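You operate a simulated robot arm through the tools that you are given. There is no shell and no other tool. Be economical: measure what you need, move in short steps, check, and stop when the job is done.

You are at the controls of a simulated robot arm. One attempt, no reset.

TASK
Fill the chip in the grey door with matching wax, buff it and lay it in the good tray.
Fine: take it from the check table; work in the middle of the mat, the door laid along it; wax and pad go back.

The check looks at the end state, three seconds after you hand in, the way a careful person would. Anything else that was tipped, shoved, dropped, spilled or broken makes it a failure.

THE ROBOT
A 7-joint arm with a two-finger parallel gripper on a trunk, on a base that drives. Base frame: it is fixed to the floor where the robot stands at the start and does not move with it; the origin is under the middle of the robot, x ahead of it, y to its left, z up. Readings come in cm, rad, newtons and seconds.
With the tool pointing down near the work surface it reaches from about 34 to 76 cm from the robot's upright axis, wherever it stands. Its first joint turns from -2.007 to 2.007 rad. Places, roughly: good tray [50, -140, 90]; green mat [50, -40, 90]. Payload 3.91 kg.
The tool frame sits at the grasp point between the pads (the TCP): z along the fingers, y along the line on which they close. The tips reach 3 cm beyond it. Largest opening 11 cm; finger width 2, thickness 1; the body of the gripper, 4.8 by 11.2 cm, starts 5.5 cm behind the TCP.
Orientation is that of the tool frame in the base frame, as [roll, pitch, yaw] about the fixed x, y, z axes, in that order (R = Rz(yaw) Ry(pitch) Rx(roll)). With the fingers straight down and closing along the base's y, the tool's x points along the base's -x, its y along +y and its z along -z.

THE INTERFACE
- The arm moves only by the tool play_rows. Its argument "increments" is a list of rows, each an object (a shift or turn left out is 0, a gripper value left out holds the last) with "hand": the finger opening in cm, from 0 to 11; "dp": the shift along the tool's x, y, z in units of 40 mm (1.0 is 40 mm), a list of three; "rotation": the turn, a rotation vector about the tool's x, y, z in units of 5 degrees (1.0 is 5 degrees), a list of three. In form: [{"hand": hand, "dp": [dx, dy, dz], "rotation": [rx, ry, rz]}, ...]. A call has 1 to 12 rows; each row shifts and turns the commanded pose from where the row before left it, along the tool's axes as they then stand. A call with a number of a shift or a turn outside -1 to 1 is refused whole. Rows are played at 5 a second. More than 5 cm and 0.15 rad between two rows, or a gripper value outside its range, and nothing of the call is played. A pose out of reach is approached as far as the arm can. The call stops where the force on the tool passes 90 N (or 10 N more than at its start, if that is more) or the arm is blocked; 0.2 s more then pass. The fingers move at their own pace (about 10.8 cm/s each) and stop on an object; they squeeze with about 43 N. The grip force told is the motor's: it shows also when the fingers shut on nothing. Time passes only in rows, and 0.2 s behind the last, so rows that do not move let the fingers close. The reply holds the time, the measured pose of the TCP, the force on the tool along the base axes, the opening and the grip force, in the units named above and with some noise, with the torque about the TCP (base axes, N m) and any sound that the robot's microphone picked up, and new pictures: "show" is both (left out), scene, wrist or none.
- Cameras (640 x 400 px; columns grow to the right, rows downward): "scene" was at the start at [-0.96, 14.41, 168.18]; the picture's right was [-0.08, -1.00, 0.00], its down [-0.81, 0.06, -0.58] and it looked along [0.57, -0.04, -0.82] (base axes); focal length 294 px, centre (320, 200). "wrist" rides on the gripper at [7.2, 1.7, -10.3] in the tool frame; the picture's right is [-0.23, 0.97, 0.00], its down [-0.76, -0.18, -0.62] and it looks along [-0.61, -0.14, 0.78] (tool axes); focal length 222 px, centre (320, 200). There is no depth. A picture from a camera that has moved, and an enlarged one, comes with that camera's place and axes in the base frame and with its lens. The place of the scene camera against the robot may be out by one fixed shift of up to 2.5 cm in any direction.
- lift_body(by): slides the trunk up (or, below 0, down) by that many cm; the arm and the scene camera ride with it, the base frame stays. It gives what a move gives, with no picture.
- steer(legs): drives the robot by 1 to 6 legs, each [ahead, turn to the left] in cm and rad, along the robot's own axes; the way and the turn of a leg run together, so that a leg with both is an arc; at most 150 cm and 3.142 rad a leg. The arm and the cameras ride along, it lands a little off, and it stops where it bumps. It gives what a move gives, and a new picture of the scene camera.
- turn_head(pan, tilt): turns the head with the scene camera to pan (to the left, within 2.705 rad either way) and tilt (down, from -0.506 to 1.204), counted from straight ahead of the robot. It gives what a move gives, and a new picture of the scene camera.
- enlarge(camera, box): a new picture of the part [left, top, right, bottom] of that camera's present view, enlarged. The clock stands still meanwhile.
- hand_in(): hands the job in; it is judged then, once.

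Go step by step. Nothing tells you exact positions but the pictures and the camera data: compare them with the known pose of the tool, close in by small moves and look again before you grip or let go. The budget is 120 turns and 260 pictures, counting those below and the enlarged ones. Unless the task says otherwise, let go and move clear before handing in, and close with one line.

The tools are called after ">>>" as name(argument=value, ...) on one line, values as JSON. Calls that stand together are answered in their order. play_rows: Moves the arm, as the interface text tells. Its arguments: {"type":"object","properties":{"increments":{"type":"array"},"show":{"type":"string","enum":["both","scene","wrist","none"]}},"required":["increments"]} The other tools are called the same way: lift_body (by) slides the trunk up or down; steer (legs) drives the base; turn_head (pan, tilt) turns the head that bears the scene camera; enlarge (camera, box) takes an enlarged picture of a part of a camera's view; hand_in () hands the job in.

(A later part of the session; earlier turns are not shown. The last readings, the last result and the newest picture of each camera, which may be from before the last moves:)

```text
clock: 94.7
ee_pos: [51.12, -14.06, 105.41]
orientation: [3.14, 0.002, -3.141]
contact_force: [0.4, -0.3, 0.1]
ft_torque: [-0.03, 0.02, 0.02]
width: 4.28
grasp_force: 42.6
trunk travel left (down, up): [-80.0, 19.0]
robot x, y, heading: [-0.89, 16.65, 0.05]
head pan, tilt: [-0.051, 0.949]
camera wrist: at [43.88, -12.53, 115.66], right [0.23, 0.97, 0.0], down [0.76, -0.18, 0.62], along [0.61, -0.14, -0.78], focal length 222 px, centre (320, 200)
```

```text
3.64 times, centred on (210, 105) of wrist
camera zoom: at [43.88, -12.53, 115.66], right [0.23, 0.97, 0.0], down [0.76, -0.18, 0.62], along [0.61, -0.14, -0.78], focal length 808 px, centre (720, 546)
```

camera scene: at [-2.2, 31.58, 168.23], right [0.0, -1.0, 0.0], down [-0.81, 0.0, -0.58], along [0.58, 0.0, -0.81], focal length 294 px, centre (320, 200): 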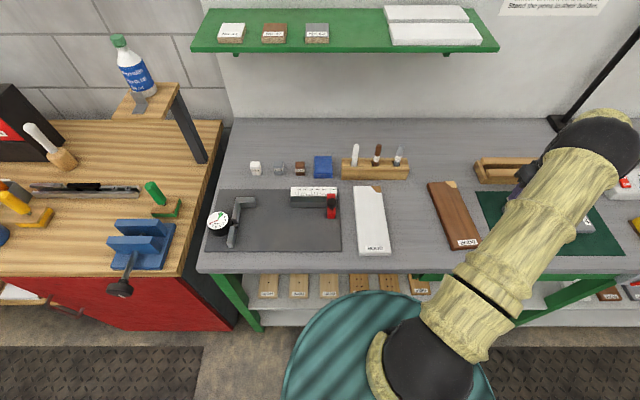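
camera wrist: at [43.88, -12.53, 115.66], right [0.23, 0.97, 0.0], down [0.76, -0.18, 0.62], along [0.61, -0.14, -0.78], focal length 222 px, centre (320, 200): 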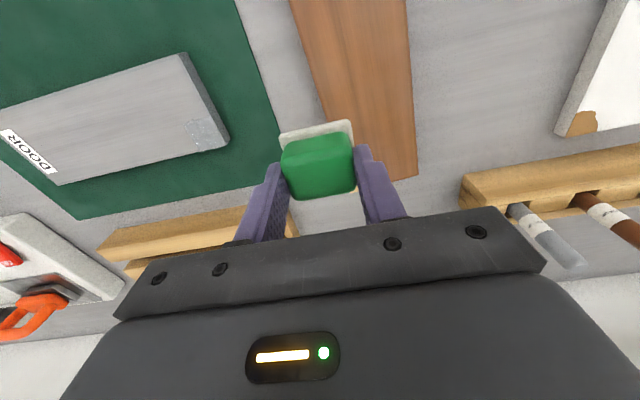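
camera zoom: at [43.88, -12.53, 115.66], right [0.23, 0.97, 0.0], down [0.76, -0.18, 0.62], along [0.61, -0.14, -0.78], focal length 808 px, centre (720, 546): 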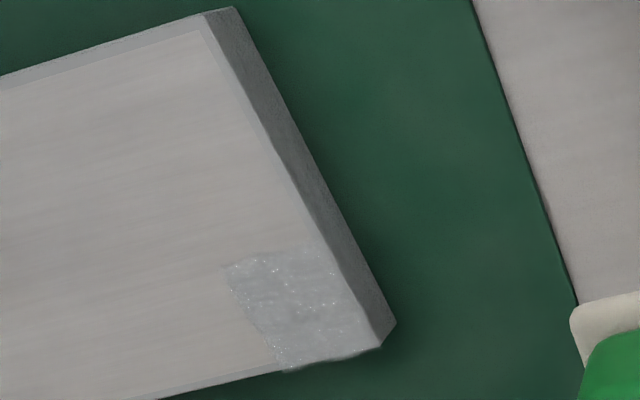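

The bars are gone; the patch is grey but still speckled. Buff another round to see if it gets smoother.

>>> play_rows(increments=[{"dp": [0, -0.9, 0]}, {"dp": [0, -0.9, 0]}, {"dp": [0, -0.9, 0.8]}, {"dp": [0, -0.5, 0.9]}, {"dp": [0, 0, 0.5]}, {}], show="none")

>>> play_rows(increments=[{"dp": [0.1, -0.5, 0]}, {"dp": [0, 0.5, 0]}, {"dp": [0, 0.3, 0]}, {"dp": [0, -0.3, 0]}, {"dp": [-0.2, -0.5, 0]}, {"dp": [0, 0.5, 0]}, {"dp": [0, 0.3, 0]}, {"dp": [0, -0.3, 0]}, {"dp": [0.1, -0.5, 0]}, {"dp": [0, 0.5, 0]}, {"dp": [0, 0.3, 0]}, {"dp": [0, -0.3, 0]}], show="none")

>>> play_rows(increments=[{"dp": [0, 0, -0.5]}, {"dp": [0, 0.5, -0.9]}, {"dp": [0, 0.9, -0.8]}, {"dp": [0, 0.9, 0]}, {"dp": [0, 0.9, 0]}, {}], show="wrist")

>>> enlarge(camera="wrist", box=[150, 50, 270, 160])

```text
clock: 96.1
ee_pos: [50.89, -26.95, 96.72]
orientation: [-3.14, 0.002, -3.14]
contact_force: [0.3, -0.9, 11.8]
ft_torque: [0.01, 0.07, -0.03]
width: 4.27
grasp_force: 43.1
trunk travel left (down, up): [-80.0, 19.0]
robot x, y, heading: [-0.76, 16.61, 0.053]
head pan, tilt: [-0.051, 0.949]
```

```text
clock: 98.7
ee_pos: [50.76, -26.1, 96.69]
orientation: [3.138, 0.003, -3.139]
contact_force: [-0.4, 10.2, 29.1]
ft_torque: [0.3, 0.11, -0.06]
width: 4.28
grasp_force: 43.0
trunk travel left (down, up): [-80.0, 19.0]
robot x, y, heading: [-0.61, 17.14, 0.058]
head pan, tilt: [-0.051, 0.949]
```

```text
clock: 100.1
ee_pos: [50.82, -13.85, 105.52]
orientation: [-3.142, -0.001, -3.142]
contact_force: [-1.0, -1.2, -0.4]
ft_torque: [0.02, -0.02, 0.01]
width: 4.27
grasp_force: 42.9
trunk travel left (down, up): [-80.0, 19.0]
robot x, y, heading: [-0.49, 16.76, 0.053]
head pan, tilt: [-0.051, 0.949]
camera wrist: at [43.67, -12.27, 115.73], right [0.23, 0.97, 0.0], down [0.76, -0.18, 0.62], along [0.61, -0.14, -0.78], focal length 222 px, centre (320, 200)
```

wrist: 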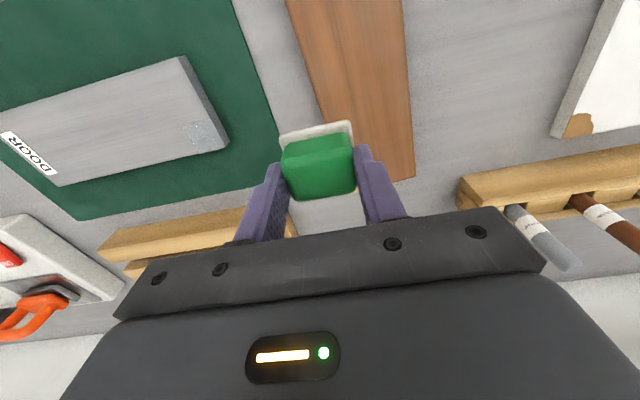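

```text
3.64 times, centred on (210, 105) of wrist
camera zoom: at [43.67, -12.27, 115.73], right [0.23, 0.97, 0.0], down [0.76, -0.18, 0.62], along [0.61, -0.14, -0.78], focal length 808 px, centre (720, 546)
```

zoom: 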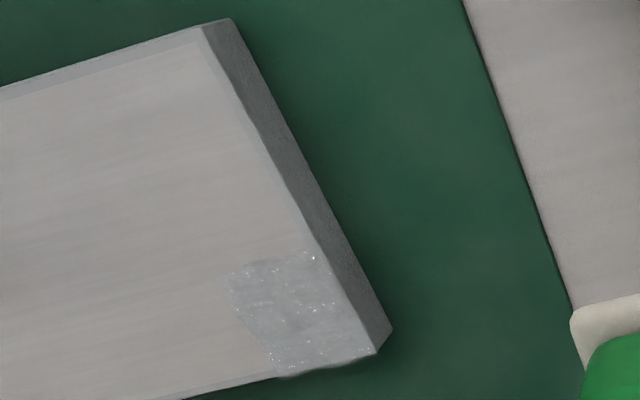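

The patch is now uniform grey. I'll do one more round with cross strokes and wider coverage, to be sure the speckle is its final look.

>>> play_rows(increments=[{"dp": [0, -0.9, 0]}, {"dp": [0, -0.9, 0]}, {"dp": [0, -0.9, 0.8]}, {"dp": [0, -0.55, 0.9]}, {"dp": [0, 0, 0.49]}, {}], show="none")

>>> play_rows(increments=[{"dp": [0.4, -0.1, 0]}, {"dp": [-0.4, 0, 0]}, {"dp": [-0.3, 0, 0]}, {"dp": [0.3, 0, 0]}, {"dp": [0.4, -0.3, 0]}, {"dp": [-0.4, 0, 0]}, {"dp": [-0.3, 0, 0]}, {"dp": [0.3, 0.3, 0]}, {"dp": [0.5, 0, 0]}, {"dp": [-0.5, 0, 0]}, {"dp": [-0.3, 0, 0]}, {"dp": [0.3, 0.1, 0]}], show="none")

>>> play_rows(increments=[{"dp": [0, 0, -0.5]}, {"dp": [0, 0.5, -0.9]}, {"dp": [0, 0.9, -0.8]}, {"dp": [0, 0.9, 0]}, {"dp": [0, 0.9, 0]}, {}], show="wrist")

>>> enlarge(camera="wrist", box=[150, 50, 270, 160])

```text
clock: 101.5
ee_pos: [50.93, -26.75, 96.71]
orientation: [-3.139, 0.004, -3.141]
contact_force: [0.9, -2.3, 13.8]
ft_torque: [-0.03, 0.0, 0.02]
width: 4.25
grasp_force: 42.4
trunk travel left (down, up): [-80.0, 19.0]
robot x, y, heading: [-0.19, 16.72, 0.052]
head pan, tilt: [-0.051, 0.949]
```

```text
clock: 104.1
ee_pos: [50.89, -26.71, 96.68]
orientation: [3.141, 0.002, -3.14]
contact_force: [2.5, 0.6, 9.9]
ft_torque: [-0.05, -0.14, -0.01]
width: 4.25
grasp_force: 43.2
trunk travel left (down, up): [-80.0, 19.0]
robot x, y, heading: [-0.37, 16.85, 0.054]
head pan, tilt: [-0.051, 0.949]
```

```text
clock: 105.5
ee_pos: [50.66, -14.2, 105.54]
orientation: [3.139, 0.0, 3.141]
contact_force: [-1.0, 0.0, -0.8]
ft_torque: [0.02, 0.0, -0.01]
width: 4.28
grasp_force: 42.6
trunk travel left (down, up): [-80.0, 19.0]
robot x, y, heading: [-0.2, 17.08, 0.055]
head pan, tilt: [-0.051, 0.949]
camera wrist: at [43.53, -12.52, 115.87], right [0.23, 0.97, 0.0], down [0.76, -0.18, 0.62], along [0.61, -0.14, -0.78], focal length 222 px, centre (320, 200)
```

wrist: 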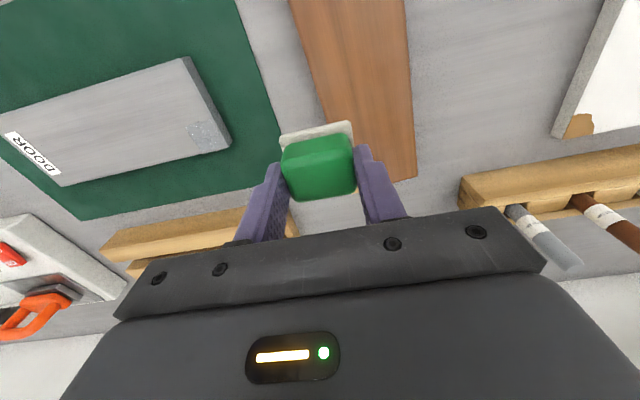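

```text
3.64 times, centred on (210, 105) of wrist
camera zoom: at [43.53, -12.52, 115.87], right [0.23, 0.97, 0.0], down [0.76, -0.18, 0.62], along [0.61, -0.14, -0.78], focal length 808 px, centre (720, 546)
```

zoom: 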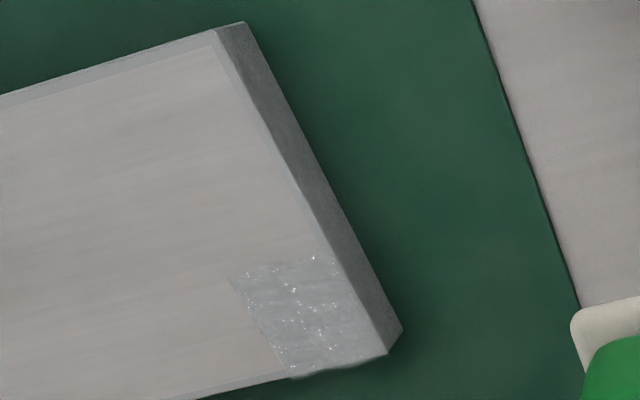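

No further change, so the fill is buffed. Return the pad to its place.

>>> play_rows(increments=[{"dp": [0, 0, -0.8]}, {"dp": [0, 0.9, 0]}, {"dp": [0, 0.88, 0]}, {"dp": [-0.9, 0, 0]}, {"dp": [-0.9, 0, 0]}, {"dp": [-0.9, 0, 0]}, {"dp": [-0.9, 0, 0]}, {"dp": [-0.9, 0, 0]}, {"dp": [-0.45, 0, 0]}, {}], show="wrist")

```text
clock: 107.7
ee_pos: [69.9, -6.85, 108.52]
orientation: [3.141, -0.002, 3.14]
contact_force: [0.2, 0.0, 0.5]
ft_torque: [0.0, -0.02, -0.01]
width: 4.29
grasp_force: 43.5
trunk travel left (down, up): [-80.0, 19.0]
robot x, y, heading: [-0.36, 17.16, 0.054]
head pan, tilt: [-0.051, 0.949]
camera wrist: at [62.9, -5.18, 118.83], right [0.23, 0.97, 0.0], down [0.76, -0.18, 0.62], along [0.6, -0.14, -0.78], focal length 222 px, centre (320, 200)
```

wrist: 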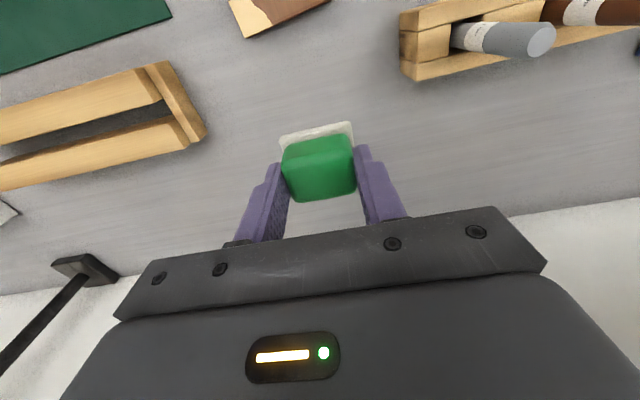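

>>> play_rows(increments=[{"dp": [-0.13, -0.05, 0.8]}, {"dp": [0, 0, 1]}, {"dp": [0, 0, 1]}, {"dp": [0, 0, 0.5]}, {"dp": [0, 0, 0.08]}, {}], show="none")

```text
clock: 109.1
ee_pos: [70.8, -7.11, 95.17]
orientation: [3.141, 0.001, -3.141]
contact_force: [-0.3, 0.9, -0.2]
ft_torque: [-0.04, -0.01, -0.01]
width: 4.28
grasp_force: 43.5
trunk travel left (down, up): [-80.0, 19.0]
robot x, y, heading: [-0.69, 16.68, 0.05]
head pan, tilt: [-0.051, 0.949]
```

>>> play_rows(increments=[{"dp": [0.03, 0, 0.06]}, {"dp": [0, 0, 0.05]}, {}], show="none")

```text
clock: 109.9
ee_pos: [70.87, -7.12, 94.9]
orientation: [3.139, -0.001, -3.14]
contact_force: [-0.3, 0.4, -0.1]
ft_torque: [0.0, 0.01, -0.03]
width: 4.26
grasp_force: 43.3
trunk travel left (down, up): [-80.0, 19.0]
robot x, y, heading: [-0.3, 16.9, 0.052]
head pan, tilt: [-0.051, 0.949]
```

>>> play_rows(increments=[{"dp": [0.04, 0, 0.04]}, {"dp": [0, 0, 0.03]}, {}], show="none")

```text
clock: 110.7
ee_pos: [70.74, -7.08, 94.54]
orientation: [3.14, 0.002, -3.141]
contact_force: [0.5, -0.2, 6.3]
ft_torque: [-0.04, -0.09, 0.01]
width: 4.26
grasp_force: 43.4
trunk travel left (down, up): [-80.0, 19.0]
robot x, y, heading: [-0.4, 16.57, 0.051]
head pan, tilt: [-0.051, 0.949]
```

Pad touches the bench. Release, rise, pull back and look.

>>> play_rows(increments=[{"dp": [0, 0, -0.03], "hand": 7}, {}, {"dp": [0, 0, -0.8]}, {"dp": [0, 0, -1]}, {"dp": [0, 0, -1]}, {"dp": [0, 0, -1]}, {"dp": [0.9, 0, 0]}, {"dp": [0.9, 0, 0]}, {"dp": [0.9, 0, -0.5]}, {"dp": [0.9, 0, -0.5]}, {"dp": [0.9, 0, -0.5]}, {}], show="both")

>>> turn_head(pan=-0.6, tilt=0.9)

```text
clock: 113.3
ee_pos: [52.83, -7.22, 115.32]
orientation: [3.14, -0.001, -3.14]
contact_force: [-0.3, 0.8, 1.5]
ft_torque: [0.02, 0.03, -0.01]
width: 7.01
grasp_force: 0.0
trunk travel left (down, up): [-80.0, 19.0]
robot x, y, heading: [-0.37, 16.96, 0.054]
head pan, tilt: [-0.051, 0.949]
camera scene: at [-2.06, 31.55, 168.23], right [0.0, -1.0, 0.0], down [-0.81, 0.0, -0.58], along [0.58, 0.0, -0.81], focal length 294 px, centre (320, 200)
camera wrist: at [45.7, -5.71, 125.57], right [0.23, 0.97, 0.0], down [0.76, -0.18, 0.62], along [0.61, -0.14, -0.78], focal length 222 px, centre (320, 200)
```

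scene: 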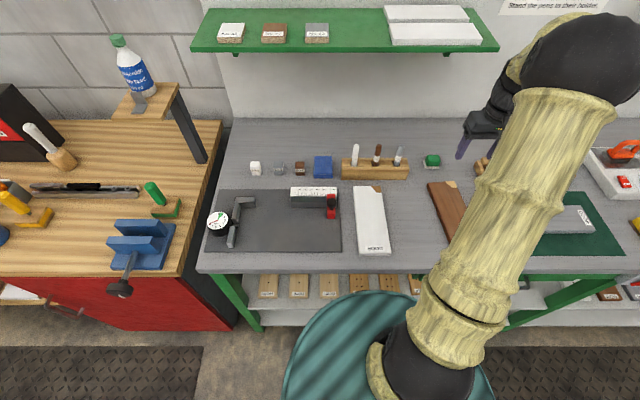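
wrist: 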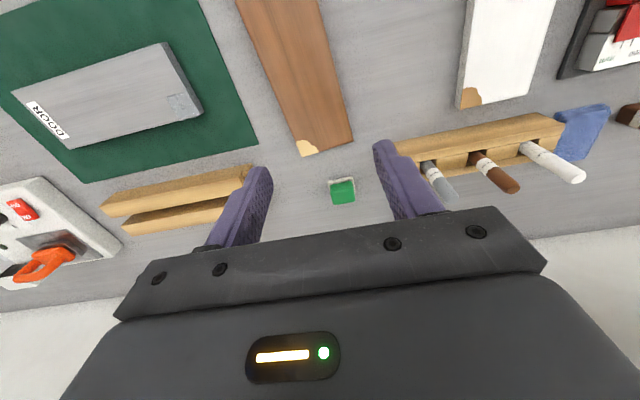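

```text
clock: 114.2
ee_pos: [52.78, -7.34, 115.33]
orientation: [3.141, 0.001, -3.139]
contact_force: [0.1, -0.1, -0.2]
ft_torque: [-0.01, 0.02, -0.03]
width: 7.01
grasp_force: 0.0
trunk travel left (down, up): [-80.0, 19.0]
robot x, y, heading: [-0.52, 16.82, 0.051]
head pan, tilt: [-0.6, 0.901]
camera scene: at [-3.03, 27.65, 168.59], right [-0.52, -0.85, 0.0], down [-0.67, 0.41, -0.62], along [0.53, -0.32, -0.78], focal length 294 px, centre (320, 200)
```

scene: 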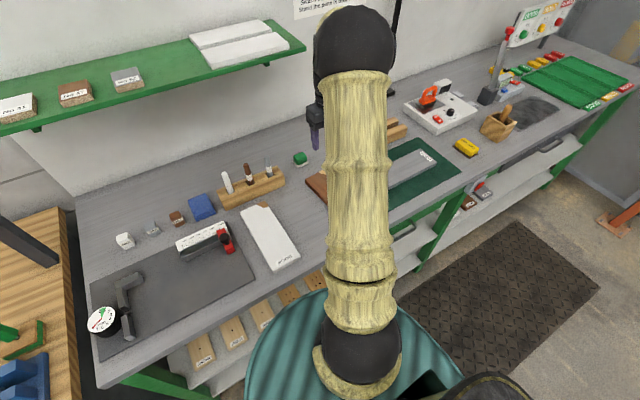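

Pad is back where it was. Next I'll retract the arm and drive along the bench to about y = -89, from where both the mat and the good tray are in reach.

>>> play_rows(increments=[{"dp": [0.386, 0.86, -0.3]}, {"dp": [0.386, 0.86, -0.3]}, {"dp": [0.386, 0.86, -0.3]}, {"dp": [0.386, 0.86, -0.3]}, {"dp": [0.386, 0.86, -0.3]}, {"dp": [0.386, 0.86, -0.3]}, {"dp": [0.386, 0.86, -0.3]}, {}], show="none")

>>> turn_head(pan=-1.3, tilt=0.6)

```text
clock: 116.0
ee_pos: [41.86, 17.18, 124.28]
orientation: [3.139, 0.001, -3.141]
contact_force: [0.5, 0.8, -0.4]
ft_torque: [0.03, 0.01, -0.01]
width: 7.01
grasp_force: 0.1
trunk travel left (down, up): [-80.0, 19.0]
robot x, y, heading: [-0.44, 16.99, 0.049]
head pan, tilt: [-0.6, 0.901]
```

```text
clock: 117.1
ee_pos: [41.85, 17.14, 124.32]
orientation: [-3.14, 0.0, 3.142]
contact_force: [0.8, 0.9, -0.2]
ft_torque: [-0.01, -0.02, -0.02]
width: 7.0
grasp_force: 0.0
trunk travel left (down, up): [-80.0, 19.0]
robot x, y, heading: [-0.4, 17.07, 0.053]
head pan, tilt: [-1.3, 0.6]
camera scene: at [-6.66, 23.2, 171.07], right [-0.95, -0.32, 0.0], down [-0.18, 0.54, -0.82], along [0.26, -0.78, -0.57], focal length 294 px, centre (320, 200)
```

scene: 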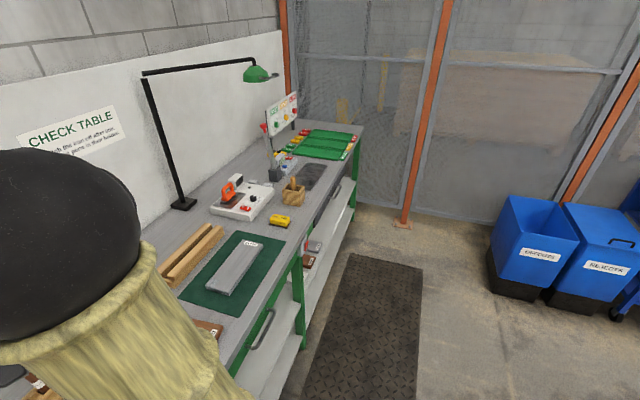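

The aisle is clear. Drive: turn right, 106 cm along the bench, turn back.

>>> steer(legs=[[0, -1.65], [106, 0], [0, 1.6]])

>>> turn_head(pan=-0.5, tilt=0.85)

```text
clock: 130.1
ee_pos: [40.3, -86.32, 124.32]
orientation: [-3.141, 0.001, 3.086]
contact_force: [-0.9, -0.1, 0.6]
ft_torque: [-0.03, 0.01, 0.0]
width: 6.97
grasp_force: 0.0
trunk travel left (down, up): [-80.0, 19.0]
robot x, y, heading: [-1.86, -84.32, -0.006]
head pan, tilt: [-1.3, 0.6]
camera scene: at [-7.74, -77.67, 171.07], right [-0.96, -0.26, 0.0], down [-0.15, 0.54, -0.83], along [0.22, -0.8, -0.56], focal length 294 px, centre (320, 200)
```

scene: 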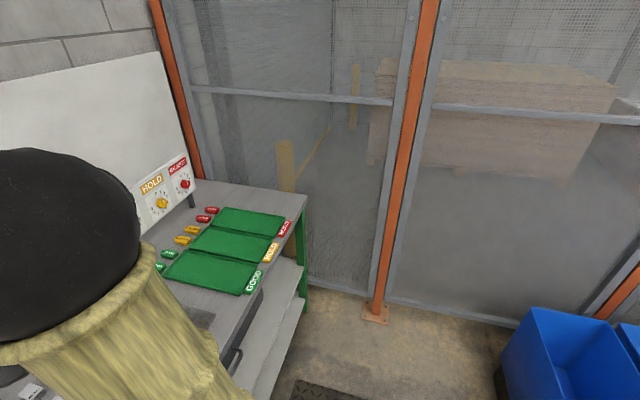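

```text
clock: 131.3
ee_pos: [40.28, -86.34, 124.35]
orientation: [-3.141, 0.001, 3.086]
contact_force: [-0.3, 0.2, 0.2]
ft_torque: [0.0, -0.01, 0.01]
width: 6.99
grasp_force: 0.0
trunk travel left (down, up): [-80.0, 19.0]
robot x, y, heading: [-2.41, -84.32, -0.007]
head pan, tilt: [-0.499, 0.85]
camera scene: at [-3.22, -72.93, 168.99], right [-0.48, -0.88, 0.0], down [-0.66, 0.36, -0.66], along [0.58, -0.32, -0.75], focal length 294 px, centre (320, 200)
```

scene: 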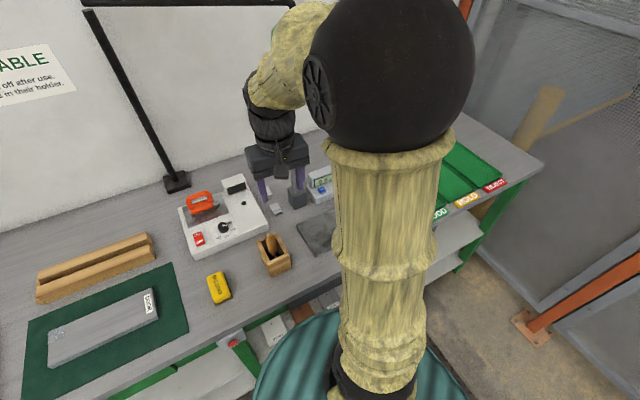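

The good tray is centred about (50, -139.7), 32×13 cm, long along x. A small shift of the robot 5 cm further right will put both places within reach.

>>> steer(legs=[[0, 1.0], [-6, 0], [0, -1.0], [5, 0]])

```text
clock: 138.0
ee_pos: [41.65, -90.18, 124.39]
orientation: [-3.141, 0.003, 3.116]
contact_force: [-0.4, 0.1, -0.3]
ft_torque: [-0.02, -0.03, -0.03]
width: 7.0
grasp_force: 0.1
trunk travel left (down, up): [-80.0, 19.0]
robot x, y, heading: [-0.11, -89.04, 0.023]
head pan, tilt: [-0.499, 0.85]
camera scene: at [-2.33, -78.05, 168.99], right [-0.46, -0.89, 0.0], down [-0.67, 0.34, -0.66], along [0.59, -0.3, -0.75], focal length 294 px, centre (320, 200)
```

scene: 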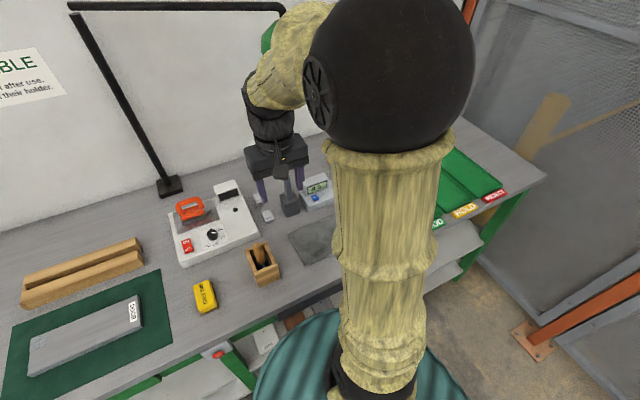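

Position good. Move the arm over the mat (door still along y), then turn the gripper to close across it.

>>> play_rows(increments=[{"dp": [-0.1, 0.97, 0], "hand": 11}, {"dp": [-0.1, 0.97, 0]}, {"dp": [-0.1, 0.97, 0]}, {"dp": [-0.1, 0.97, 0]}, {"dp": [-0.1, 0.97, 0]}, {"dp": [-0.1, 0.97, 0]}, {"dp": [-0.1, 0.97, 0]}, {"dp": [-0.1, 0.97, 0]}, {"dp": [-0.1, 0.97, 0]}, {"dp": [-0.1, 0.97, 0]}, {"dp": [-0.1, 0.97, 0]}, {"dp": [-0.1, 0.97, 0]}], show="none")

>>> play_rows(increments=[{"dp": [0, 0.8, 0.5]}, {"dp": [0, 0.7, 0.5]}, {"rotation": [0, 0, -1]}, {"rotation": [0, 0, -1]}, {"rotation": [0, 0, -1]}, {"rotation": [0, 0, -1]}, {"rotation": [0, 0, -1]}, {"rotation": [0, 0, -1]}, {"rotation": [0, 0, -1]}, {"rotation": [0, 0, -1]}, {"rotation": [0, 0, -1]}, {"rotation": [0, 0, -1]}], show="none")

>>> play_rows(increments=[{"rotation": [0, 0, -1]}, {"rotation": [0, 0, -1]}, {"rotation": [0, 0, -1]}, {"rotation": [0, 0, -1]}, {"rotation": [0, 0, -1]}, {"rotation": [0, 0, -1]}, {"rotation": [0, 0, -1]}, {"rotation": [0, 0, -1]}, {"rotation": [0, 0, -0.29]}, {}], show="both")

```text
clock: 140.6
ee_pos: [48.14, -43.66, 124.4]
orientation: [-3.139, 0.0, 3.117]
contact_force: [1.3, 0.9, -0.6]
ft_torque: [-0.04, 0.02, 0.05]
width: 11.01
grasp_force: 0.1
trunk travel left (down, up): [-80.0, 19.0]
robot x, y, heading: [-0.49, -89.73, 0.02]
head pan, tilt: [-0.499, 0.85]
```

```text
clock: 143.2
ee_pos: [48.2, -37.81, 120.27]
orientation: [-3.141, 0.001, -2.294]
contact_force: [-0.4, -0.5, 0.2]
ft_torque: [0.0, 0.0, 0.03]
width: 11.02
grasp_force: 0.0
trunk travel left (down, up): [-80.0, 19.0]
robot x, y, heading: [-0.41, -89.23, 0.022]
head pan, tilt: [-0.499, 0.85]
```

```text
clock: 145.4
ee_pos: [48.11, -37.76, 120.28]
orientation: [3.141, 0.001, -1.571]
contact_force: [-0.1, -0.1, -0.5]
ft_torque: [0.05, 0.01, 0.0]
width: 11.01
grasp_force: 0.1
trunk travel left (down, up): [-80.0, 19.0]
robot x, y, heading: [-0.66, -89.25, 0.022]
head pan, tilt: [-0.499, 0.85]
camera scene: at [-1.92, -78.04, 168.98], right [-0.46, -0.89, 0.0], down [-0.67, 0.34, -0.66], along [0.59, -0.3, -0.75], focal length 294 px, centre (320, 200)
camera wrist: at [46.51, -45.08, 130.6], right [-0.97, 0.23, 0.0], down [0.18, 0.76, 0.62], along [0.14, 0.61, -0.78], focal length 222 px, centre (320, 200)
```

scene: 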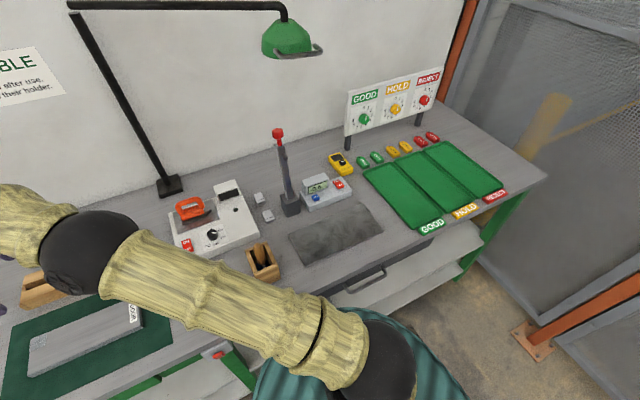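
wrist: 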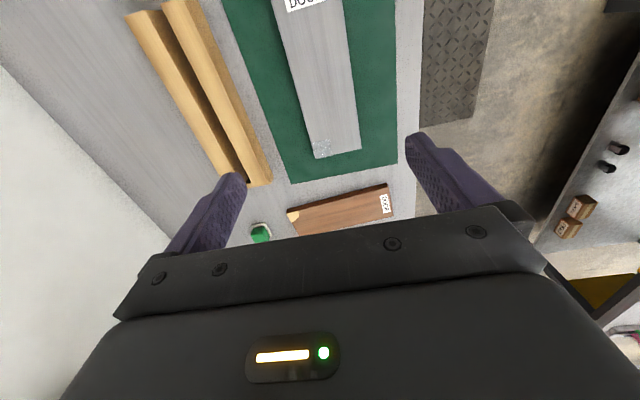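

The patch looks filled and the door hasn't shifted. Descend over it.

>>> play_rows(increments=[{"dp": [0, 0.13, 1]}, {"dp": [0, 0, 1]}, {"dp": [0, 0, 1]}, {"dp": [0, 0, 1]}, {"dp": [0, 0, 0.8]}, {"dp": [0, 0, 0.8]}, {}], show="wrist")

>>> enlarge(camera="wrist", box=[200, 80, 460, 240])

```text
clock: 147.0
ee_pos: [47.63, -37.73, 97.88]
orientation: [-3.141, -0.001, -1.57]
contact_force: [0.2, 0.0, 0.7]
ft_torque: [0.01, -0.01, 0.0]
width: 11.01
grasp_force: 0.1
trunk travel left (down, up): [-80.0, 19.0]
robot x, y, heading: [-0.1, -89.38, 0.019]
head pan, tilt: [-0.499, 0.85]
camera wrist: at [46.03, -45.15, 108.1], right [-0.97, 0.23, 0.0], down [0.18, 0.76, 0.62], along [0.14, 0.61, -0.78], focal length 222 px, centre (320, 200)
```

wrist: 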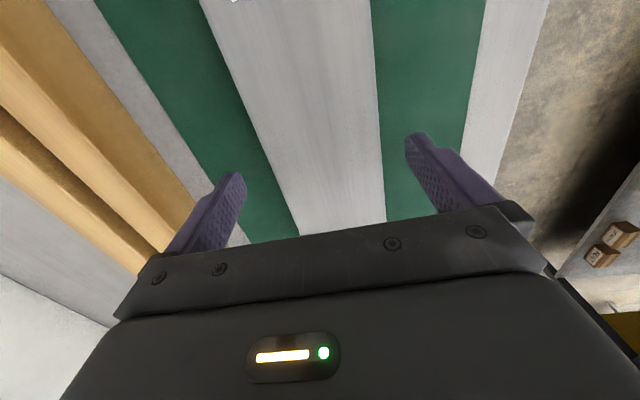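

```text
2.46 times, centred on (330, 160) of wrist
camera zoom: at [46.03, -45.15, 108.1], right [-0.97, 0.23, 0.0], down [0.18, 0.76, 0.62], along [0.14, 0.61, -0.78], focal length 547 px, centre (295, 298)
```

zoom: 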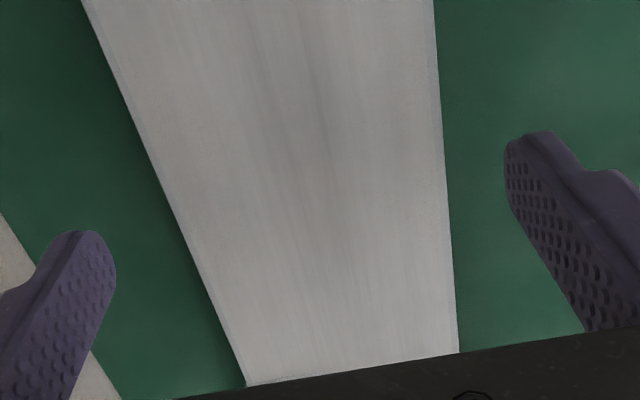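

>>> play_rows(increments=[{"dp": [0, 0, 0.6]}, {"dp": [0, 0, 0.35]}, {"hand": 8}, {}, {}, {"dp": [0, 0, -0.3]}, {"dp": [0, 0, -0.8]}, {"dp": [0, 0, -1]}, {"dp": [0, 0, -1]}, {"dp": [0, 0, -1]}, {"dp": [0, 0, -1]}, {}], show="both")

```text
clock: 149.6
ee_pos: [47.57, -37.51, 114.6]
orientation: [-3.141, 0.0, -1.57]
contact_force: [-0.1, -0.2, -1.9]
ft_torque: [-0.02, 0.0, 0.0]
width: 8.94
grasp_force: 42.9
trunk travel left (down, up): [-80.0, 19.0]
robot x, y, heading: [0.08, -89.58, 0.018]
head pan, tilt: [-0.499, 0.85]
camera scene: at [-1.86, -77.98, 168.97], right [-0.46, -0.89, 0.0], down [-0.67, 0.34, -0.66], along [0.59, -0.3, -0.75], focal length 294 px, centre (320, 200)
camera wrist: at [45.95, -44.83, 124.92], right [-0.97, 0.23, 0.0], down [0.18, 0.76, 0.62], along [0.14, 0.61, -0.78], focal length 222 px, centre (320, 200)
```

scene: 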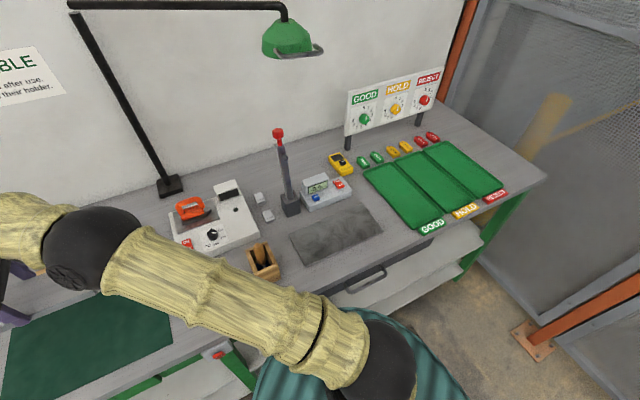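
wrist: 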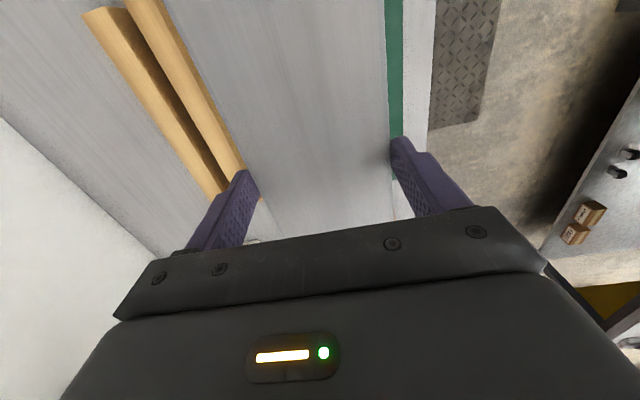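

Door in hand. Carry it at x≈43, high, past the lever toward the tray with its long side along y.

>>> play_rows(increments=[{"dp": [0.5, 0.58, -0.5]}, {"dp": [0.8, 0.57, -0.4]}, {"dp": [0.95, 0, 0]}, {"dp": [0.95, 0, 0]}, {"dp": [0.95, 0, 0]}, {"dp": [0.95, 0, 0]}, {"dp": [0.95, 0, 0]}, {"dp": [0.95, 0, 0]}, {"dp": [0.95, 0, 0]}, {"dp": [0.95, 0, 0]}, {"dp": [0.95, 0, 0]}, {}], show="scene")

```text
clock: 152.2
ee_pos: [43.03, -77.28, 118.09]
orientation: [-3.141, 0.0, -1.571]
contact_force: [0.6, -0.2, -1.9]
ft_torque: [-0.04, -0.02, 0.02]
width: 8.92
grasp_force: 43.3
trunk travel left (down, up): [-80.0, 19.0]
robot x, y, heading: [-0.09, -89.62, 0.024]
head pan, tilt: [-0.499, 0.85]
camera scene: at [-1.88, -77.97, 168.97], right [-0.46, -0.89, 0.0], down [-0.67, 0.34, -0.66], along [0.59, -0.3, -0.75], focal length 294 px, centre (320, 200)
```

scene: 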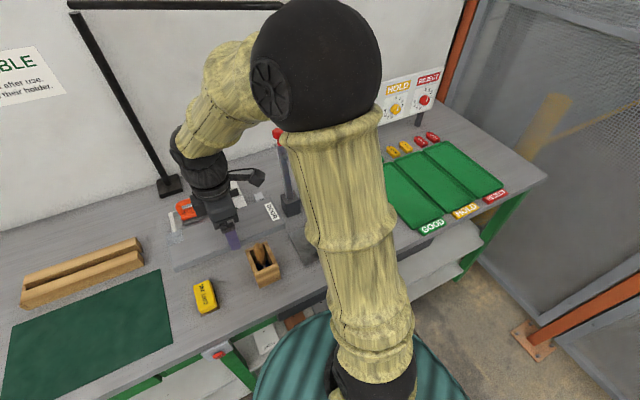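

>>> play_rows(increments=[{"dp": [0.95, 0, 0]}, {"dp": [0.95, 0, 0]}, {"dp": [0.95, 0, 0]}, {"dp": [0.95, 0, 0]}, {"dp": [0.95, 0, 0]}, {"dp": [0.95, 0, 0]}, {"dp": [0.95, 0, 0]}, {"dp": [0.95, 0, 0]}, {"dp": [0.95, 0, 0]}, {"dp": [0.95, 0, 0]}, {"dp": [0.95, 0, 0]}, {}], show="scene")

```text
clock: 154.8
ee_pos: [42.64, -118.97, 118.23]
orientation: [3.141, 0.0, -1.571]
contact_force: [0.0, 0.6, -3.1]
ft_torque: [-0.04, -0.02, -0.03]
width: 8.95
grasp_force: 43.1
trunk travel left (down, up): [-80.0, 19.0]
robot x, y, heading: [-0.18, -89.6, 0.021]
head pan, tilt: [-0.499, 0.85]
camera scene: at [-1.91, -78.0, 168.98], right [-0.46, -0.89, 0.0], down [-0.67, 0.34, -0.66], along [0.59, -0.3, -0.75], focal length 294 px, centre (320, 200)
```

scene: 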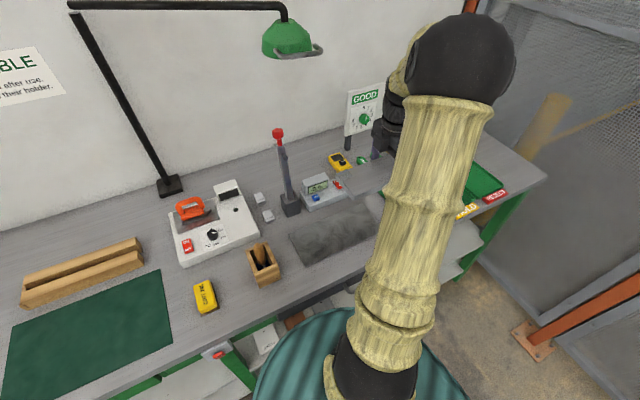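

>>> play_rows(increments=[{"dp": [0.87, -0.3, 0]}, {"dp": [0.87, -0.3, 0]}, {"dp": [0.87, -0.3, 0]}, {"dp": [0.87, -0.3, 0]}, {"dp": [0.87, -0.3, 0]}, {"dp": [0.83, -0.29, 0]}, {}], show="none")

>>> play_rows(increments=[{"rotation": [0, 0, 1]}, {"rotation": [0, 0, 1]}, {"rotation": [0, 0, 1]}, {"rotation": [0, 0, 1]}, {"rotation": [0, 0, 1]}, {"rotation": [0, 0, 1]}, {"rotation": [0, 0, 1]}, {"rotation": [0, 0, 1]}, {"rotation": [0, 0, 1]}, {}], show="none")

>>> play_rows(increments=[{"rotation": [0, 0, 1]}, {"rotation": [0, 0, 1]}, {"rotation": [0, 0, 1]}, {"rotation": [0, 0, 1]}, {"rotation": [0, 0, 1]}, {"rotation": [0, 0, 1]}, {"rotation": [0, 0, 1]}, {"rotation": [0, 0, 1]}, {"rotation": [0, 0, 1]}, {}], show="both")

```text
clock: 156.4
ee_pos: [49.74, -139.87, 118.11]
orientation: [-3.141, 0.003, -1.571]
contact_force: [0.6, 0.8, -1.8]
ft_torque: [-0.01, -0.03, 0.02]
width: 8.92
grasp_force: 42.6
trunk travel left (down, up): [-80.0, 19.0]
robot x, y, heading: [-0.47, -89.6, 0.026]
head pan, tilt: [-0.499, 0.85]
```

```text
clock: 158.6
ee_pos: [50.18, -139.63, 118.18]
orientation: [-3.141, 0.002, -2.358]
contact_force: [-0.9, 0.8, -1.9]
ft_torque: [-0.04, 0.02, 0.01]
width: 8.94
grasp_force: 43.0
trunk travel left (down, up): [-80.0, 19.0]
robot x, y, heading: [-0.29, -89.72, 0.021]
head pan, tilt: [-0.499, 0.85]
```

```text
clock: 160.8
ee_pos: [50.06, -139.64, 118.06]
orientation: [3.14, 0.0, 3.138]
contact_force: [-0.4, -0.3, -2.3]
ft_torque: [-0.03, 0.02, 0.0]
width: 8.95
grasp_force: 43.2
trunk travel left (down, up): [-80.0, 19.0]
robot x, y, heading: [-0.18, -89.53, 0.022]
head pan, tilt: [-0.499, 0.85]
camera scene: at [-1.89, -78.11, 168.99], right [-0.46, -0.89, 0.0], down [-0.67, 0.34, -0.66], along [0.59, -0.3, -0.75], focal length 294 px, centre (320, 200)
camera wrist: at [42.95, -138.04, 128.39], right [0.23, 0.97, 0.0], down [0.76, -0.18, 0.62], along [0.61, -0.14, -0.78], focal length 222 px, centre (320, 200)
```

scene: 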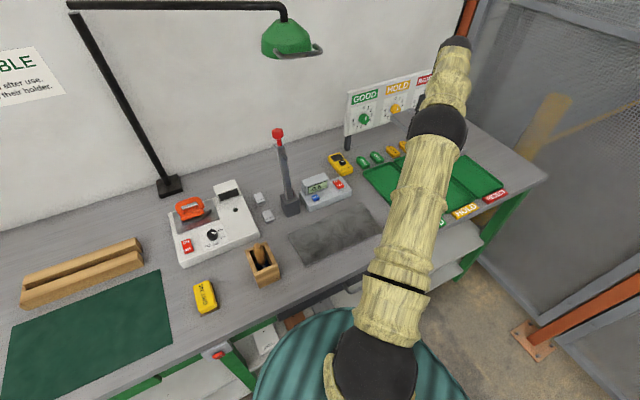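
wrist: 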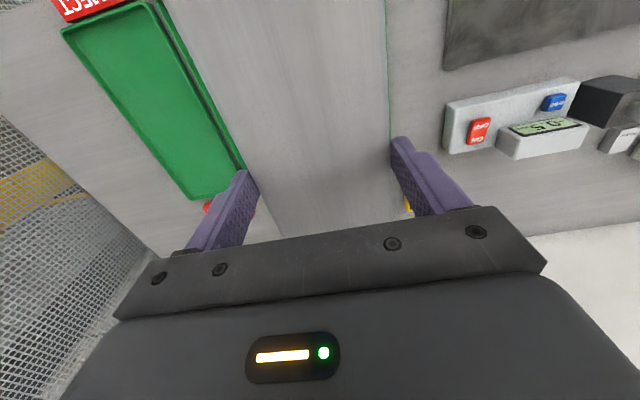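

The door hides the good tray in this view. I'll back off toward +y to see its edges before lowering.

>>> play_rows(increments=[{"dp": [0.3, 0.95, 0]}, {"dp": [0.3, 0.95, 0]}, {"dp": [0.3, 0.95, 0]}, {"dp": [0.3, 0.95, 0]}, {"dp": [0.3, 0.95, 0]}, {}], show="both")

>>> enlarge(camera="wrist", box=[0, 0, 260, 200])

```text
clock: 162.2
ee_pos: [44.16, -120.44, 117.88]
orientation: [3.14, 0.001, 3.14]
contact_force: [-0.3, -0.7, -2.7]
ft_torque: [0.04, 0.02, 0.0]
width: 8.93
grasp_force: 43.3
trunk travel left (down, up): [-80.0, 19.0]
robot x, y, heading: [-0.16, -89.23, 0.022]
head pan, tilt: [-0.499, 0.85]
camera scene: at [-1.84, -78.19, 168.99], right [-0.46, -0.89, 0.0], down [-0.67, 0.35, -0.66], along [0.59, -0.3, -0.75], focal length 294 px, centre (320, 200)
camera wrist: at [37.04, -118.79, 128.27], right [0.23, 0.97, 0.0], down [0.76, -0.18, 0.62], along [0.61, -0.14, -0.78], focal length 222 px, centre (320, 200)
```

scene: 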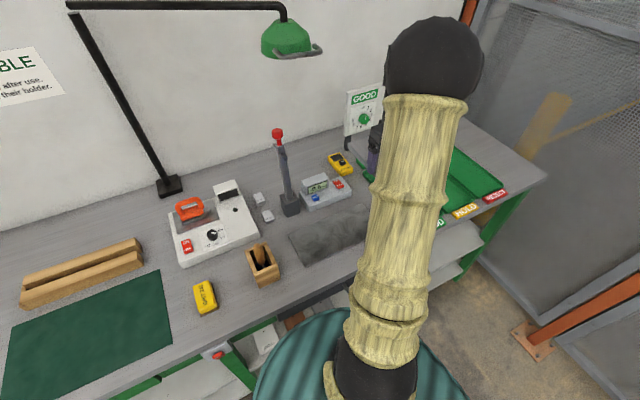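
wrist: 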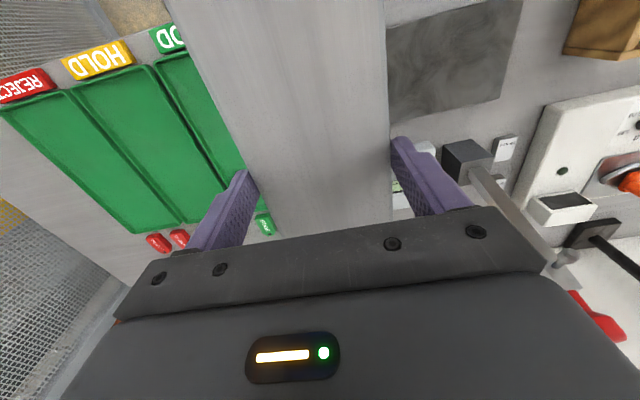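

```text
2.00 times, centred on (130, 100) of wrist
camera zoom: at [37.04, -118.79, 128.27], right [0.23, 0.97, 0.0], down [0.76, -0.18, 0.62], along [0.61, -0.14, -0.78], focal length 444 px, centre (700, 400)
```

zoom: 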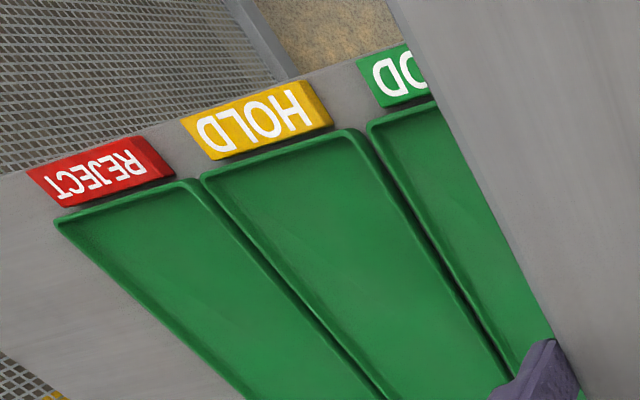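

By the wrist camera the good tray spans y ≈ -129.5…-143.3, x ≈ 36…66, so its centre is about (51, -136.5). Move there, lower, and check the margins on both sides.

>>> play_rows(increments=[{"dp": [-0.33, -0.81, 0]}, {"dp": [-0.33, -0.81, 0]}, {"dp": [-0.33, -0.81, 0]}, {"dp": [-0.33, -0.81, 0]}, {"dp": [-0.33, -0.81, 0]}, {"dp": [0, 0, 0.9]}, {"dp": [0, 0, 0.9]}, {"dp": [0, 0, 0.9]}, {"dp": [0, 0, 0.9]}, {}], show="both")

>>> enlarge(camera="wrist", box=[120, 0, 460, 240])

>>> enlarge(camera="scene", box=[330, 90, 530, 250])

```text
clock: 164.4
ee_pos: [50.42, -136.87, 104.02]
orientation: [3.14, -0.001, 3.141]
contact_force: [0.6, -0.1, -1.9]
ft_torque: [-0.01, 0.03, -0.01]
width: 8.93
grasp_force: 42.7
trunk travel left (down, up): [-80.0, 19.0]
robot x, y, heading: [-0.21, -89.89, 0.025]
head pan, tilt: [-0.499, 0.85]
camera scene: at [-1.93, -78.05, 168.98], right [-0.46, -0.89, 0.0], down [-0.67, 0.34, -0.66], along [0.59, -0.3, -0.75], focal length 294 px, centre (320, 200)
camera wrist: at [43.28, -135.23, 114.2], right [0.23, 0.97, 0.0], down [0.76, -0.18, 0.62], along [0.61, -0.14, -0.78], focal length 222 px, centre (320, 200)
```

scene: 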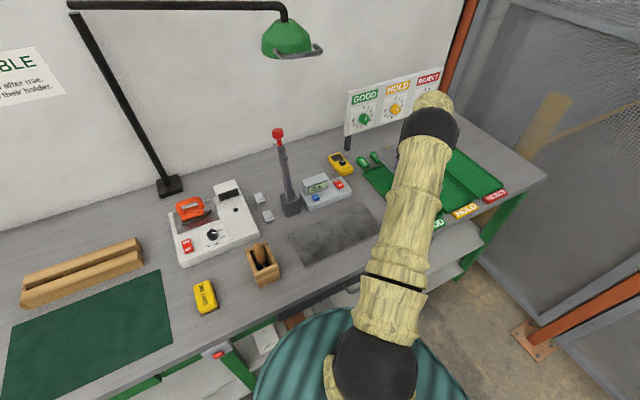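
wrist: 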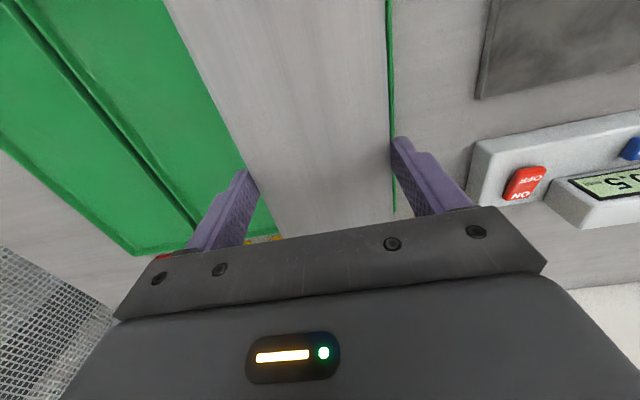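

```text
1.67 times, centred on (290, 120) of wrist
camera zoom: at [43.28, -135.23, 114.2], right [0.23, 0.97, 0.0], down [0.76, -0.18, 0.62], along [0.61, -0.14, -0.78], focal length 370 px, centre (370, 333)
```

zoom: 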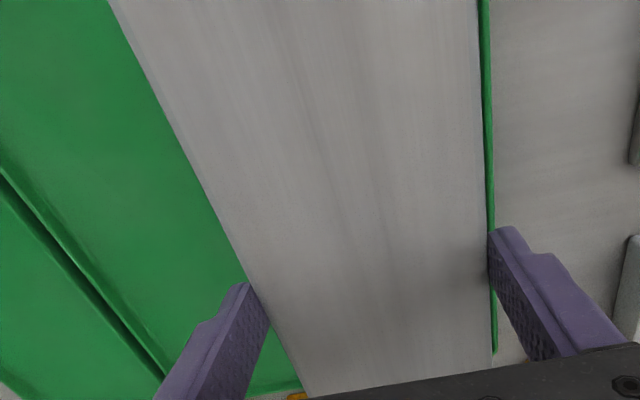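

```text
2.50 times, centred on (430, 170) of scene
camera zoom: at [-1.93, -78.05, 168.98], right [-0.46, -0.89, 0.0], down [-0.67, 0.34, -0.66], along [0.59, -0.3, -0.75], focal length 735 px, centre (45, 275)
```

zoom: 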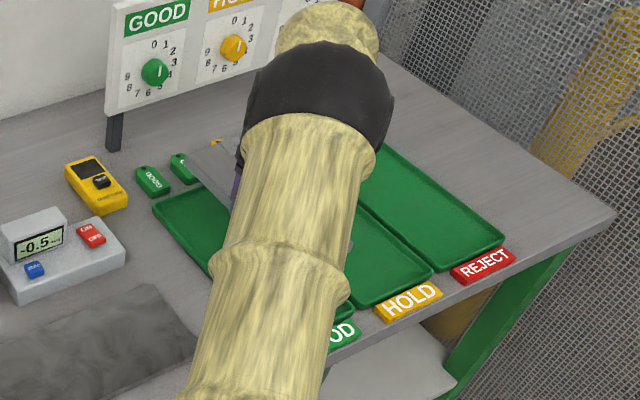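

Tray edges are at y ≈ -129.6 and -143.4, x 36–66; the door is centred over it. Lower to contact.

>>> play_rows(increments=[{"dp": [0, 0.07, 0.9]}, {"dp": [0, 0, 0.8]}, {"dp": [0, 0, 0.5]}, {}], show="wrist")

```text
clock: 165.4
ee_pos: [50.61, -136.75, 95.22]
orientation: [3.141, 0.001, 3.14]
contact_force: [-0.2, 0.2, -2.2]
ft_torque: [0.02, 0.04, -0.04]
width: 8.95
grasp_force: 42.2
trunk travel left (down, up): [-80.0, 19.0]
robot x, y, heading: [-0.51, -89.4, 0.028]
head pan, tilt: [-0.499, 0.85]
camera wrist: at [43.42, -135.07, 105.51], right [0.23, 0.97, 0.0], down [0.76, -0.18, 0.62], along [0.61, -0.14, -0.78], focal length 222 px, centre (320, 200)
```

wrist: 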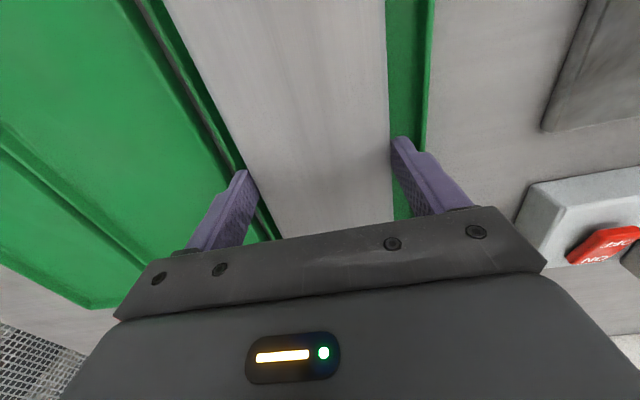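

Shift 0.35 cm to centre in the tray, then ease down.

>>> play_rows(increments=[{"dp": [0, 0.085, 0]}, {"dp": [0, 0, 0.1]}, {"dp": [0, 0, 0.06]}, {}], show="none")

```text
clock: 166.4
ee_pos: [50.67, -136.26, 94.41]
orientation: [3.139, 0.001, -3.141]
contact_force: [-0.1, 0.1, -2.8]
ft_torque: [-0.02, 0.05, -0.02]
width: 8.93
grasp_force: 43.5
trunk travel left (down, up): [-80.0, 19.0]
robot x, y, heading: [-0.68, -89.32, 0.021]
head pan, tilt: [-0.499, 0.85]
```

>>> play_rows(increments=[{"dp": [0, 0, 0.05]}, {"dp": [0, 0, 0.04]}, {}], show="none")

```text
clock: 167.2
ee_pos: [50.64, -136.27, 94.1]
orientation: [-3.141, 0.002, -3.141]
contact_force: [1.2, -2.2, 12.7]
ft_torque: [0.17, 1.26, 0.17]
width: 8.94
grasp_force: 42.9
trunk travel left (down, up): [-80.0, 19.0]
robot x, y, heading: [-0.65, -89.38, 0.024]
head pan, tilt: [-0.499, 0.85]
```

Contact, but felt at the near end; check visually before releasing.

>>> play_rows(increments=[{"dp": [0, 0, -0.03]}, {}], show="both")

>>> enlarge(camera="wrist", box=[120, 0, 460, 240])

>>> turn_head(pan=-1.1, tilt=0.9)

```text
clock: 167.8
ee_pos: [50.56, -136.33, 94.21]
orientation: [-3.141, 0.003, 3.141]
contact_force: [-1.8, -2.3, 11.1]
ft_torque: [-0.67, -0.22, 0.25]
width: 8.94
grasp_force: 42.6
trunk travel left (down, up): [-80.0, 19.0]
robot x, y, heading: [-0.38, -88.9, 0.025]
head pan, tilt: [-0.499, 0.85]
camera scene: at [-2.06, -78.0, 168.98], right [-0.46, -0.89, 0.0], down [-0.67, 0.34, -0.66], along [0.59, -0.3, -0.75], focal length 294 px, centre (320, 200)
camera wrist: at [43.4, -134.65, 104.47], right [0.23, 0.97, 0.0], down [0.76, -0.18, 0.63], along [0.61, -0.14, -0.78], focal length 222 px, centre (320, 200)
```

scene: 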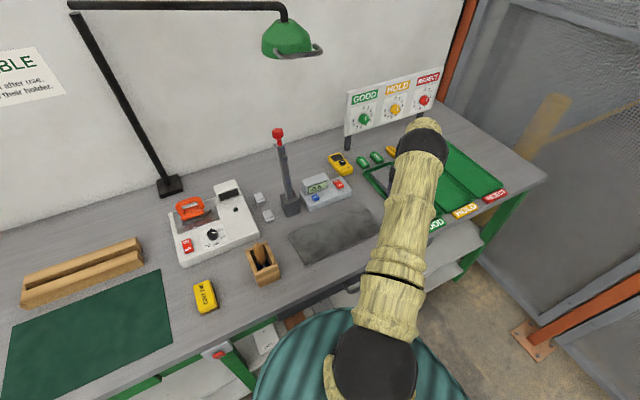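
wrist: 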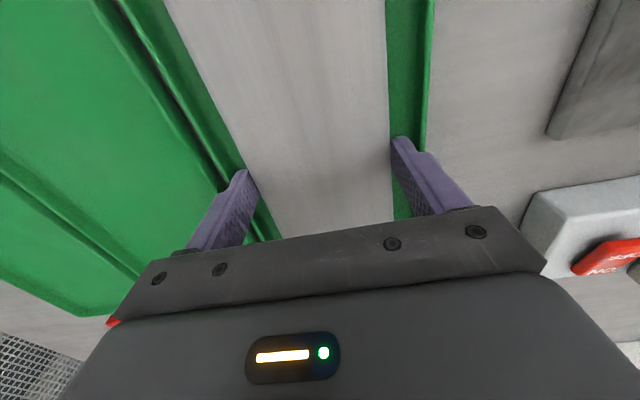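

```text
1.67 times, centred on (290, 120) of wrist
camera zoom: at [43.4, -134.65, 104.47], right [0.23, 0.97, 0.0], down [0.76, -0.18, 0.63], along [0.61, -0.14, -0.78], focal length 370 px, centre (370, 333)
```

zoom: 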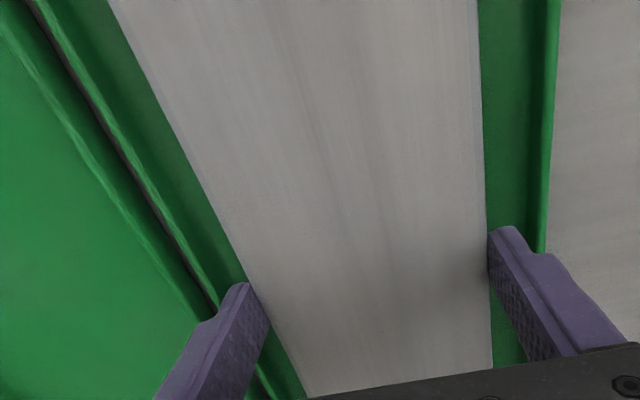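

```text
clock: 168.8
ee_pos: [50.72, -136.25, 94.05]
orientation: [3.141, 0.0, 3.14]
contact_force: [-1.1, -3.3, 11.0]
ft_torque: [-0.67, -0.08, -0.09]
width: 8.94
grasp_force: 42.9
trunk travel left (down, up): [-80.0, 19.0]
robot x, y, heading: [-0.19, -89.2, 0.022]
head pan, tilt: [-1.1, 0.901]
camera scene: at [-5.41, -81.07, 168.59], right [-0.88, -0.47, 0.0], down [-0.37, 0.69, -0.62], along [0.3, -0.55, -0.78], focal length 294 px, centre (320, 200)
```

scene: 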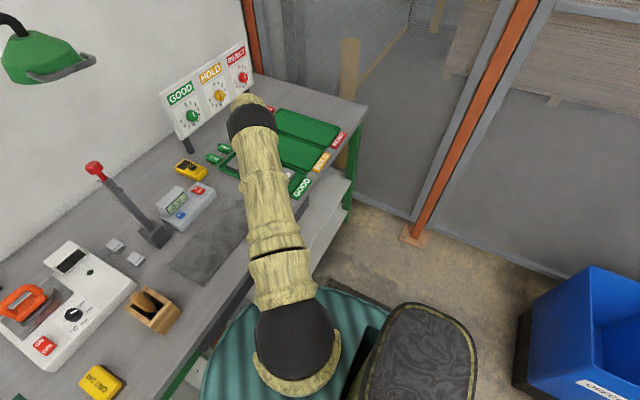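

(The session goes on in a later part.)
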